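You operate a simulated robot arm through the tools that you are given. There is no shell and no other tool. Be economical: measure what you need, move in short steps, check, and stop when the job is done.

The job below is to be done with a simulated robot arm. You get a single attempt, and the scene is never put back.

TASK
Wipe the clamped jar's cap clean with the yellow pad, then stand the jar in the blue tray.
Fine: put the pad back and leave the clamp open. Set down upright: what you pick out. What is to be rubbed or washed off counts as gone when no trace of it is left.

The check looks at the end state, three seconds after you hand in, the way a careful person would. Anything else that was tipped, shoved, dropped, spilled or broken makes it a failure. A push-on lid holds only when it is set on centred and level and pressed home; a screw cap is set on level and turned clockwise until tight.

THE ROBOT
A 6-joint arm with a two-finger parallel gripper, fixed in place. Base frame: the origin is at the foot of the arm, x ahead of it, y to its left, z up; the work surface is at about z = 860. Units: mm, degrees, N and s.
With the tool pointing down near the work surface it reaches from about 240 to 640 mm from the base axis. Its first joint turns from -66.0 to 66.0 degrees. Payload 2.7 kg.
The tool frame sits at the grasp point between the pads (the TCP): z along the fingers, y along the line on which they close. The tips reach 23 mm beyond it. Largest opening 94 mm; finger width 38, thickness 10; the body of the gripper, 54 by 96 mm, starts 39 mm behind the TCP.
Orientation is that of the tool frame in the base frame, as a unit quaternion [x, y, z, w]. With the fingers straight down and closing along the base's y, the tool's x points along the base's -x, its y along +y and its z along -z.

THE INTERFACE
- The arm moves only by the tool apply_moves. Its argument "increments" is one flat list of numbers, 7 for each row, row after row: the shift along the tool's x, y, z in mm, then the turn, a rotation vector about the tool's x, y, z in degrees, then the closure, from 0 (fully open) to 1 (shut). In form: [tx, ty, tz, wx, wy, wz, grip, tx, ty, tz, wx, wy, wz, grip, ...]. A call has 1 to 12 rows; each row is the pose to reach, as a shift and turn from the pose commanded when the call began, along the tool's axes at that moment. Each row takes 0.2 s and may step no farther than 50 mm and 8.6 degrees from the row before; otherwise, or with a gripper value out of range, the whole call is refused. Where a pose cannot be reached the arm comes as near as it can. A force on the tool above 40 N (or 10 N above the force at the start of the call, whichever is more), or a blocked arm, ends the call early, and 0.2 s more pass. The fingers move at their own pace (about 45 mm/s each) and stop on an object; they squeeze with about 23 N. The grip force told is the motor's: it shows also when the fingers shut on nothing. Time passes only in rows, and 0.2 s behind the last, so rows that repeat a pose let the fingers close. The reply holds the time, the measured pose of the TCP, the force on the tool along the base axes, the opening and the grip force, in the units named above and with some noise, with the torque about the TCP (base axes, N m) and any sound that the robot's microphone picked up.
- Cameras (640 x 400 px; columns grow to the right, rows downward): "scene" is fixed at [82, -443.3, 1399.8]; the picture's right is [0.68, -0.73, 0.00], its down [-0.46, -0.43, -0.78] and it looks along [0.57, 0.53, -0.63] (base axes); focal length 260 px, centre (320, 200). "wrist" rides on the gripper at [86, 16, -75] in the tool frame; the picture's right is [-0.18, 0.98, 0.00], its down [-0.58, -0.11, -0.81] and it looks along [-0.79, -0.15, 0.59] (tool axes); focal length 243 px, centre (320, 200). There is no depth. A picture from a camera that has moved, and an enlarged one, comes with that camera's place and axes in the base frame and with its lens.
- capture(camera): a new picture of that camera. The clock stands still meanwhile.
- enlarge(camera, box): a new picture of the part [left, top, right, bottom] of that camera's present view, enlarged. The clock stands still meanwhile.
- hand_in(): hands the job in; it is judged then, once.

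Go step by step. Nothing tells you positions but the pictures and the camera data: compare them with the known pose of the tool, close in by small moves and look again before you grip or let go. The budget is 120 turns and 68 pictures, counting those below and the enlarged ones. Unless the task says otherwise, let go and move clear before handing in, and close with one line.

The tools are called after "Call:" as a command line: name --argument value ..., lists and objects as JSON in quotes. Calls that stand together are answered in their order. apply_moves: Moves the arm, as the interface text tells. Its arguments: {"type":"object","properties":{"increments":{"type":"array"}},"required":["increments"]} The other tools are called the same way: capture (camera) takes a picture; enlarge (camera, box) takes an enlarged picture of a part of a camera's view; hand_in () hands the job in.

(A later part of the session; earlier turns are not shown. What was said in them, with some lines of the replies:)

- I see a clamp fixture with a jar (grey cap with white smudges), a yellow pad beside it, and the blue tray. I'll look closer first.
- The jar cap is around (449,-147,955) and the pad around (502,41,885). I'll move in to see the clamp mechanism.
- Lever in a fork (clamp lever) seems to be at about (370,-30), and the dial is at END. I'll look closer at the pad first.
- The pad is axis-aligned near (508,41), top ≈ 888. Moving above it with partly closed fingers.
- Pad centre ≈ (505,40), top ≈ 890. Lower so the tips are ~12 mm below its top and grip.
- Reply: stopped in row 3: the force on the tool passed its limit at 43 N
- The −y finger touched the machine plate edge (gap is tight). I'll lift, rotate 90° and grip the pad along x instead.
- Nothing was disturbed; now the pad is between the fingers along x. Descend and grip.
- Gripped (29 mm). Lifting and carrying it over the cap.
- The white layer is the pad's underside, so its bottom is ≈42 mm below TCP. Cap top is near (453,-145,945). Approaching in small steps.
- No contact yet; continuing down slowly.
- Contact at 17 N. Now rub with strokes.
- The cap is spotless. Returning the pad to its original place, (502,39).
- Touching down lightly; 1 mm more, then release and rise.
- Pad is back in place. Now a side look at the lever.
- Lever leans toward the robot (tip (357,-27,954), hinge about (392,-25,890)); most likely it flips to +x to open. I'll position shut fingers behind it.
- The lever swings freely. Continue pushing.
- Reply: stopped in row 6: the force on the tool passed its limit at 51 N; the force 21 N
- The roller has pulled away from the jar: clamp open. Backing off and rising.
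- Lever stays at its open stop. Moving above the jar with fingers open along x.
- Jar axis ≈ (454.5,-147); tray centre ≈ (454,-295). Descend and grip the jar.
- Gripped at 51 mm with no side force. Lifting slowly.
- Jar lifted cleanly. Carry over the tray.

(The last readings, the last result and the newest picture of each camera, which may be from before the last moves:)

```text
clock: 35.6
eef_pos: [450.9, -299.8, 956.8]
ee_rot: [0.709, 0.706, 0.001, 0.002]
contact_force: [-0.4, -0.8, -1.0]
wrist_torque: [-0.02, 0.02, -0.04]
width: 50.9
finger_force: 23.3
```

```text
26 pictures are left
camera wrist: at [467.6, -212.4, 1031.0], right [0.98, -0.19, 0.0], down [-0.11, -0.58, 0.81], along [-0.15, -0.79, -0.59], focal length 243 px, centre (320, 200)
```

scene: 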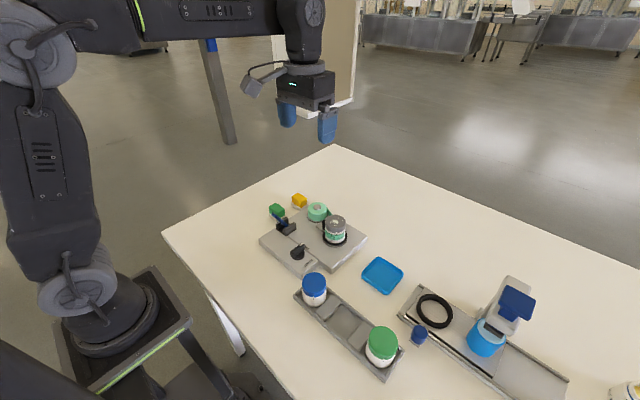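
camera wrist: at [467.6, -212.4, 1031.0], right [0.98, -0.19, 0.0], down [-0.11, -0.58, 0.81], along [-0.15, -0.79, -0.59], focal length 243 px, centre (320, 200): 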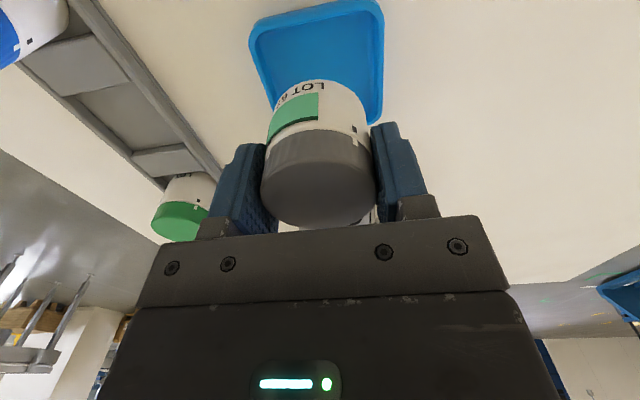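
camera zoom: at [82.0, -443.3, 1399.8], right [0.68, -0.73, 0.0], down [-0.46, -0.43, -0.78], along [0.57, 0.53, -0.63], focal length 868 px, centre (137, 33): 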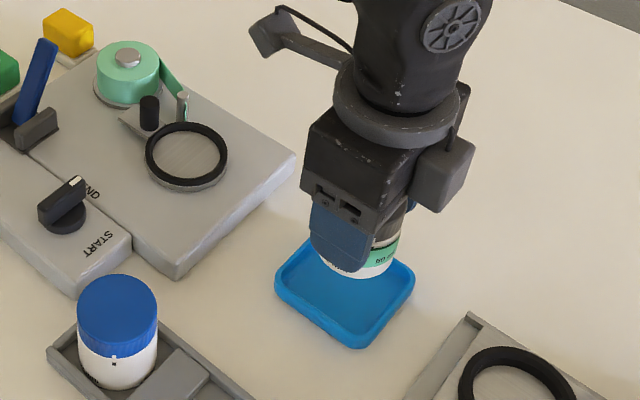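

Jar is centred over the tray (≈453,-298). Lowering carefully.

Call:
apply_moves --increments '[1, 2, 12, 0, 0, 0, 0.6, 1, 2, 24, 0, 0, 0, 0.6, 1, 2, 32, 0, 0, 0, 0.6, 1, 2, 32, 0, 0, 0, 0.6]'

Call:
enlarge --camera "scene" --box '[340, 220, 430, 310]'

```text
clock: 36.6
eef_pos: [453.8, -297.8, 923.2]
ee_rot: [0.707, 0.707, 0.002, 0.002]
contact_force: [0.2, -0.9, -0.4]
wrist_torque: [-0.02, 0.01, -0.01]
width: 50.9
finger_force: 22.8
```

```text
4.44 times, centred on (385, 265) of scene
camera zoom: at [82.0, -443.3, 1399.8], right [0.68, -0.73, 0.0], down [-0.46, -0.43, -0.78], along [0.57, 0.53, -0.63], focal length 1157 px, centre (31, -89)
```

zoom: 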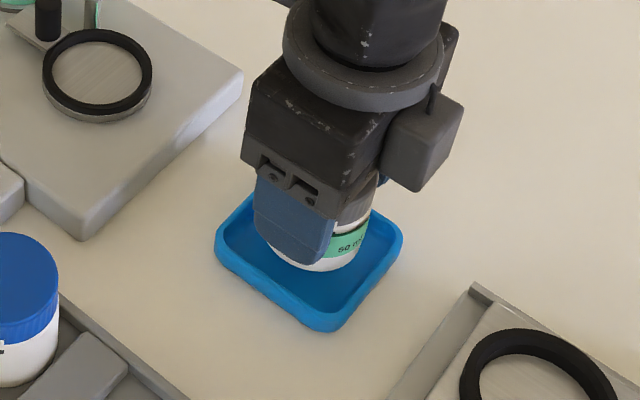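

Call:
apply_moves --increments '[0, 0, 2, 0, 0, 0, 0.6, 0, 0, 4, 0, 0, 0, 0.6, 0, 0, 6, 0, 0, 0, 0.6]'

```text
clock: 37.4
eef_pos: [454.9, -296.3, 916.4]
ee_rot: [0.708, 0.706, 0.0, 0.002]
contact_force: [-0.8, 0.1, -1.0]
wrist_torque: [0.0, -0.01, 0.0]
width: 50.8
finger_force: 22.6
```

Call:
apply_moves --increments '[0, 0, 1.5, 0, 0, 0, 0.6, 0, 0, 3, 0, 0, 0, 0.6]'

```text
clock: 38.0
eef_pos: [455.0, -296.7, 913.3]
ee_rot: [0.708, 0.706, 0.001, 0.002]
contact_force: [-0.8, 0.4, 0.1]
wrist_torque: [0.02, 0.0, 0.04]
width: 50.9
finger_force: 23.5
```

Call:
apply_moves --increments '[0, 0, 1, 0, 0, 0, 0.6, 0, 0, 2, 0, 0, 0, 0.6]'

Call:
enlarge --camera "scene" --box '[350, 230, 410, 290]'

```text
clock: 38.6
eef_pos: [454.1, -297.1, 911.9]
ee_rot: [0.708, 0.707, 0.0, 0.002]
contact_force: [0.3, -0.2, -0.9]
wrist_torque: [-0.02, -0.02, 0.01]
width: 50.9
finger_force: 22.4
```

```text
6.67 times, centred on (380, 260) of scene
camera zoom: at [82.0, -443.3, 1399.8], right [0.68, -0.73, 0.0], down [-0.46, -0.43, -0.78], along [0.57, 0.53, -0.63], focal length 1736 px, centre (-80, -200)
```

zoom: 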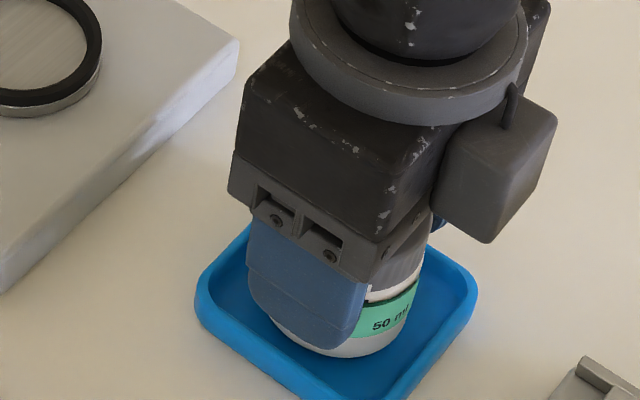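

Close but still no contact; continuing by 1 mm steps.

Call:
apply_moves --increments '[0, 0, 1, 0, 0, 0, 0.6, 0, 0, 2, 0, 0, 0, 0.6]'

```text
clock: 39.2
eef_pos: [455.4, -297.3, 908.7]
ee_rot: [0.708, 0.707, 0.0, 0.002]
contact_force: [0.0, 0.6, -0.7]
wrist_torque: [0.0, 0.02, 0.03]
width: 50.9
finger_force: 23.4
```

Call:
apply_moves --increments '[0, 0, 1, 0, 0, 0, 0.6, 0, 0, 2, 0, 0, 0, 0.6]'

```text
clock: 39.8
eef_pos: [455.2, -296.4, 907.1]
ee_rot: [0.708, 0.706, 0.001, 0.003]
contact_force: [-0.2, -0.2, -0.5]
wrist_torque: [-0.02, 0.02, 0.02]
width: 50.8
finger_force: 22.9
```

Call:
apply_moves --increments '[0, 0, 1, 0, 0, 0, 0.6, 0, 0, 2, 0, 0, 0, 0.6]'

Call:
enlarge --camera "scene" --box '[350, 230, 410, 290]'

```text
clock: 40.4
eef_pos: [455.2, -296.6, 907.1]
ee_rot: [0.707, 0.708, 0.001, 0.003]
contact_force: [-0.9, 1.8, 7.8]
wrist_torque: [0.15, 0.18, -0.03]
width: 51.1
finger_force: 23.2
```

```text
6.67 times, centred on (380, 260) of scene
camera zoom: at [81.9, -443.2, 1399.9], right [0.68, -0.73, 0.0], down [-0.46, -0.43, -0.78], along [0.57, 0.53, -0.63], focal length 1736 px, centre (-80, -200)
```

zoom: 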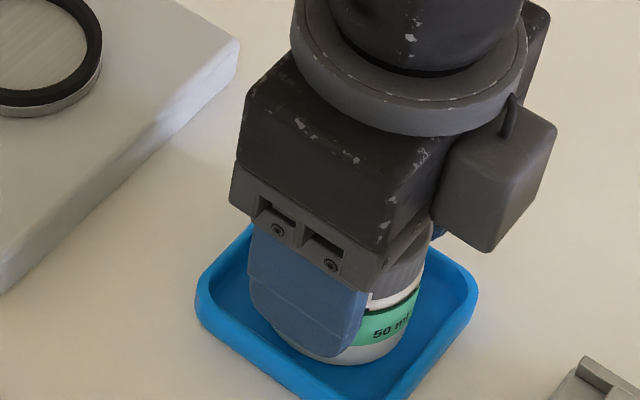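

Seated (7.8 N). Release and rise straight up.

Call:
apply_moves --increments '[0, 0, -1, 0, 0, 0, 0.5, 0, 0, -1, 0, 0, 0, 0.4, 0, 0, -1, 0, 0, 0, 0.25, 0, 0, -1, 0, 0, 0, 0.15, 0, 0, -1, 0, 0, 0, 0.15, 0, 0, -30, 0, 0, 0, 0.15, 0, 0, -70, 0, 0, 0, 0.15, 0, 0, -110, 0, 0, 0, 0.15, 40, 0, -150, 0, 0, 0, 0.15, 80, 0, -170, 0, 0, 0, 0.15]'

Call:
capture --camera "scene"

Call:
enlarge --camera "scene" --box '[250, 170, 430, 310]'

Call:
capture --camera "wrist"

```text
refused: row 9 steps farther than a row can; nothing moved
```

```text
22 pictures are left
```

scene: 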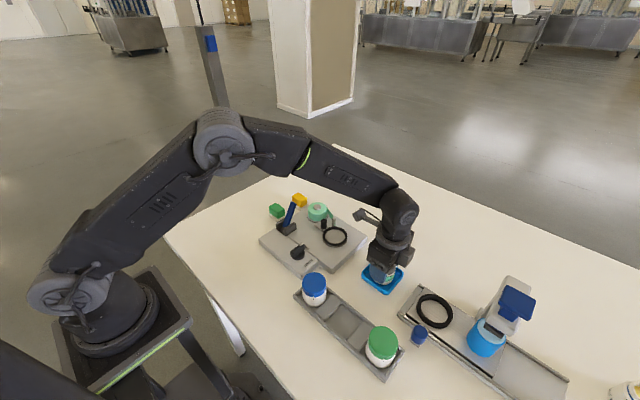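

```text
2.86 times, centred on (340, 240) of scene
camera zoom: at [81.9, -443.2, 1399.9], right [0.68, -0.73, 0.0], down [-0.46, -0.43, -0.78], along [0.57, 0.53, -0.63], focal length 744 px, centre (263, 86)
```

zoom: 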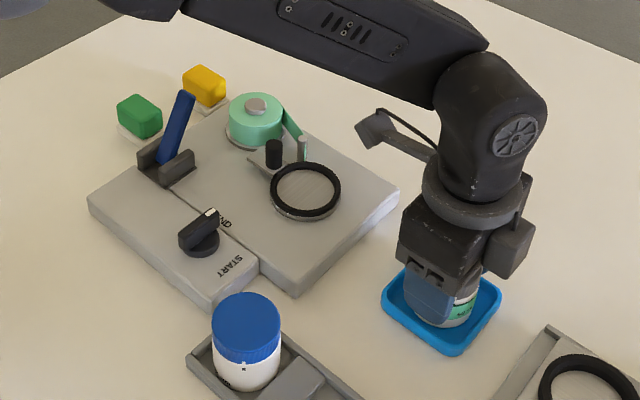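

```text
20 pictures are left
camera wrist: at [471.2, -210.1, 981.8], right [0.98, -0.18, 0.01], down [-0.11, -0.58, 0.81], along [-0.15, -0.79, -0.59], focal length 243 px, centre (320, 200)
```

wrist: 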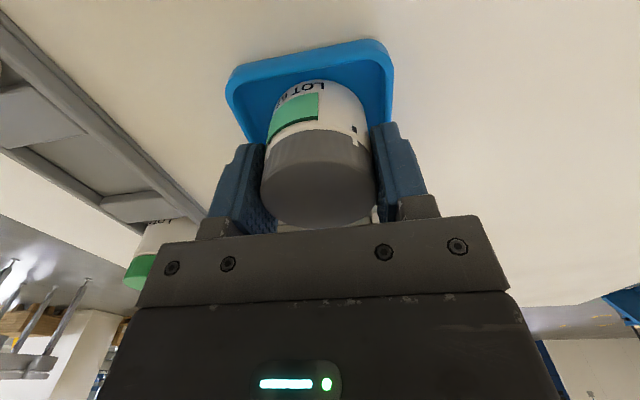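

The call was refused for one too-long step; same release with shorter steps.

Call:
apply_moves --increments '[0, 0, 0, 0, 0, 0, 0.5, 0, 0, 0, 0, 0, 0, 0.4, 0, 0, 0, 0, 0, 0, 0.25, 0, 0, 0, 0, 0, 0, 0.15, 0, 0, 0, 0, 0, 0, 0.15, 0, 0, -30, 0, 0, 0, 0.15, 0, 0, -70, 0, 0, 0, 0.15, 0, 0, -110, 0, 0, 0, 0.15, 30, 0, -140, 0, 0, 0, 0.15, 65, 0, -160, 0, 0, 0, 0.15, 100, 0, -170, 0, 0, 0, 0.15]'

Call:
enlarge --camera "scene" --box '[250, 170, 430, 310]'

Call:
capture --camera "wrist"

```text
clock: 42.8
eef_pos: [455.1, -198.8, 1076.6]
ee_rot: [0.708, 0.706, 0.0, 0.001]
contact_force: [-0.4, -0.4, 0.2]
wrist_torque: [0.03, 0.01, -0.03]
width: 80.1
finger_force: 0.1
```

```text
2.86 times, centred on (340, 240) of scene
camera zoom: at [82.0, -443.3, 1399.9], right [0.68, -0.73, 0.0], down [-0.46, -0.43, -0.78], along [0.57, 0.53, -0.63], focal length 744 px, centre (263, 86)
```

zoom: 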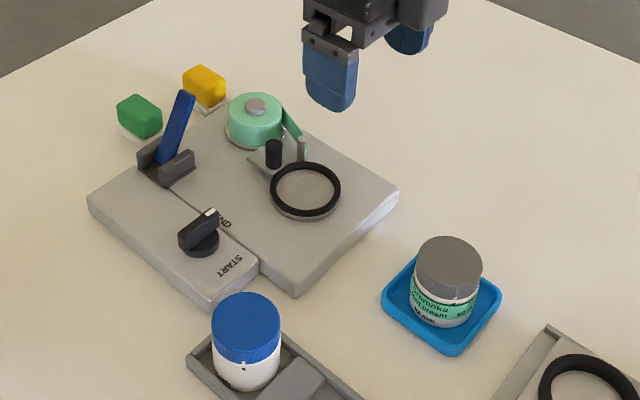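

```text
18 pictures are left
camera wrist: at [470.7, -111.8, 1151.7], right [0.98, -0.19, 0.0], down [-0.11, -0.58, 0.81], along [-0.15, -0.79, -0.59], focal length 243 px, centre (320, 200)
```

wrist: 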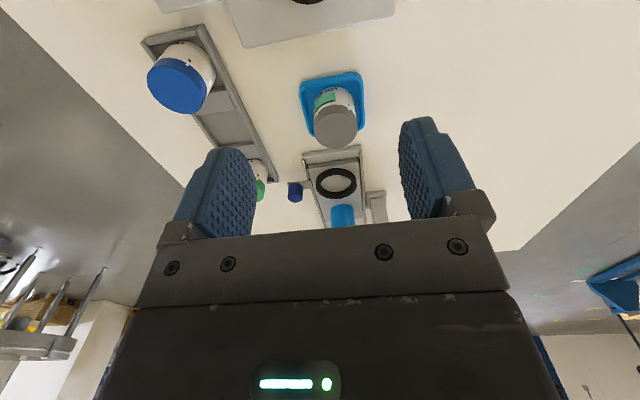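

Jar stands upright in the tray. One last check of the cap.

Call:
enlarge --camera "scene" --box '[338, 220, 378, 260]'

Call:
enlarge --camera "wrist" --box '[290, 60, 380, 160]'

```text
10.00 times, centred on (358, 240) of scene
camera zoom: at [82.0, -443.3, 1399.9], right [0.68, -0.73, 0.0], down [-0.46, -0.43, -0.78], along [0.57, 0.53, -0.63], focal length 2604 px, centre (-60, -200)
```

zoom: 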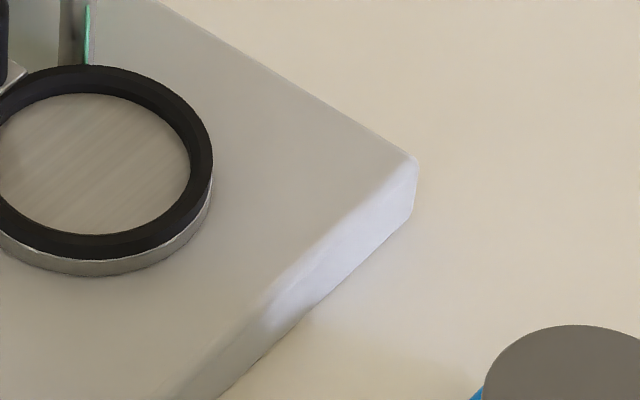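

```text
4.00 times, centred on (335, 110) of wrist
camera zoom: at [470.7, -111.8, 1151.7], right [0.98, -0.19, 0.0], down [-0.11, -0.58, 0.81], along [-0.15, -0.79, -0.59], focal length 970 px, centre (260, 560)
```

zoom: 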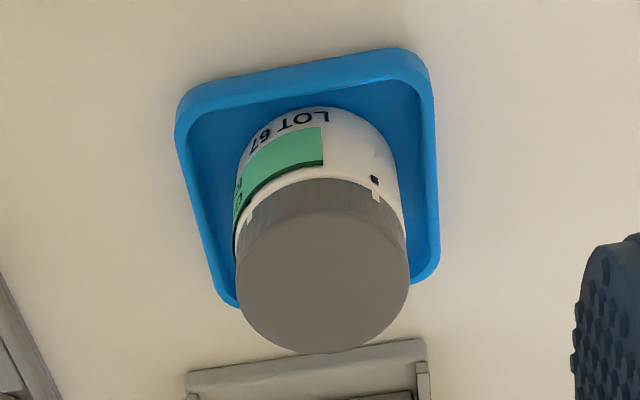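

The cap is clean, the jar is upright in the tray, the pad is back, the clamp is open and the arm is clear. Handing in.

Call:
hand_in

```text
The job is handed in.
```

I wiped the jar's cap clean and stood the jar upright in the blue tray; the yellow pad is back in its place and the clamp is open.
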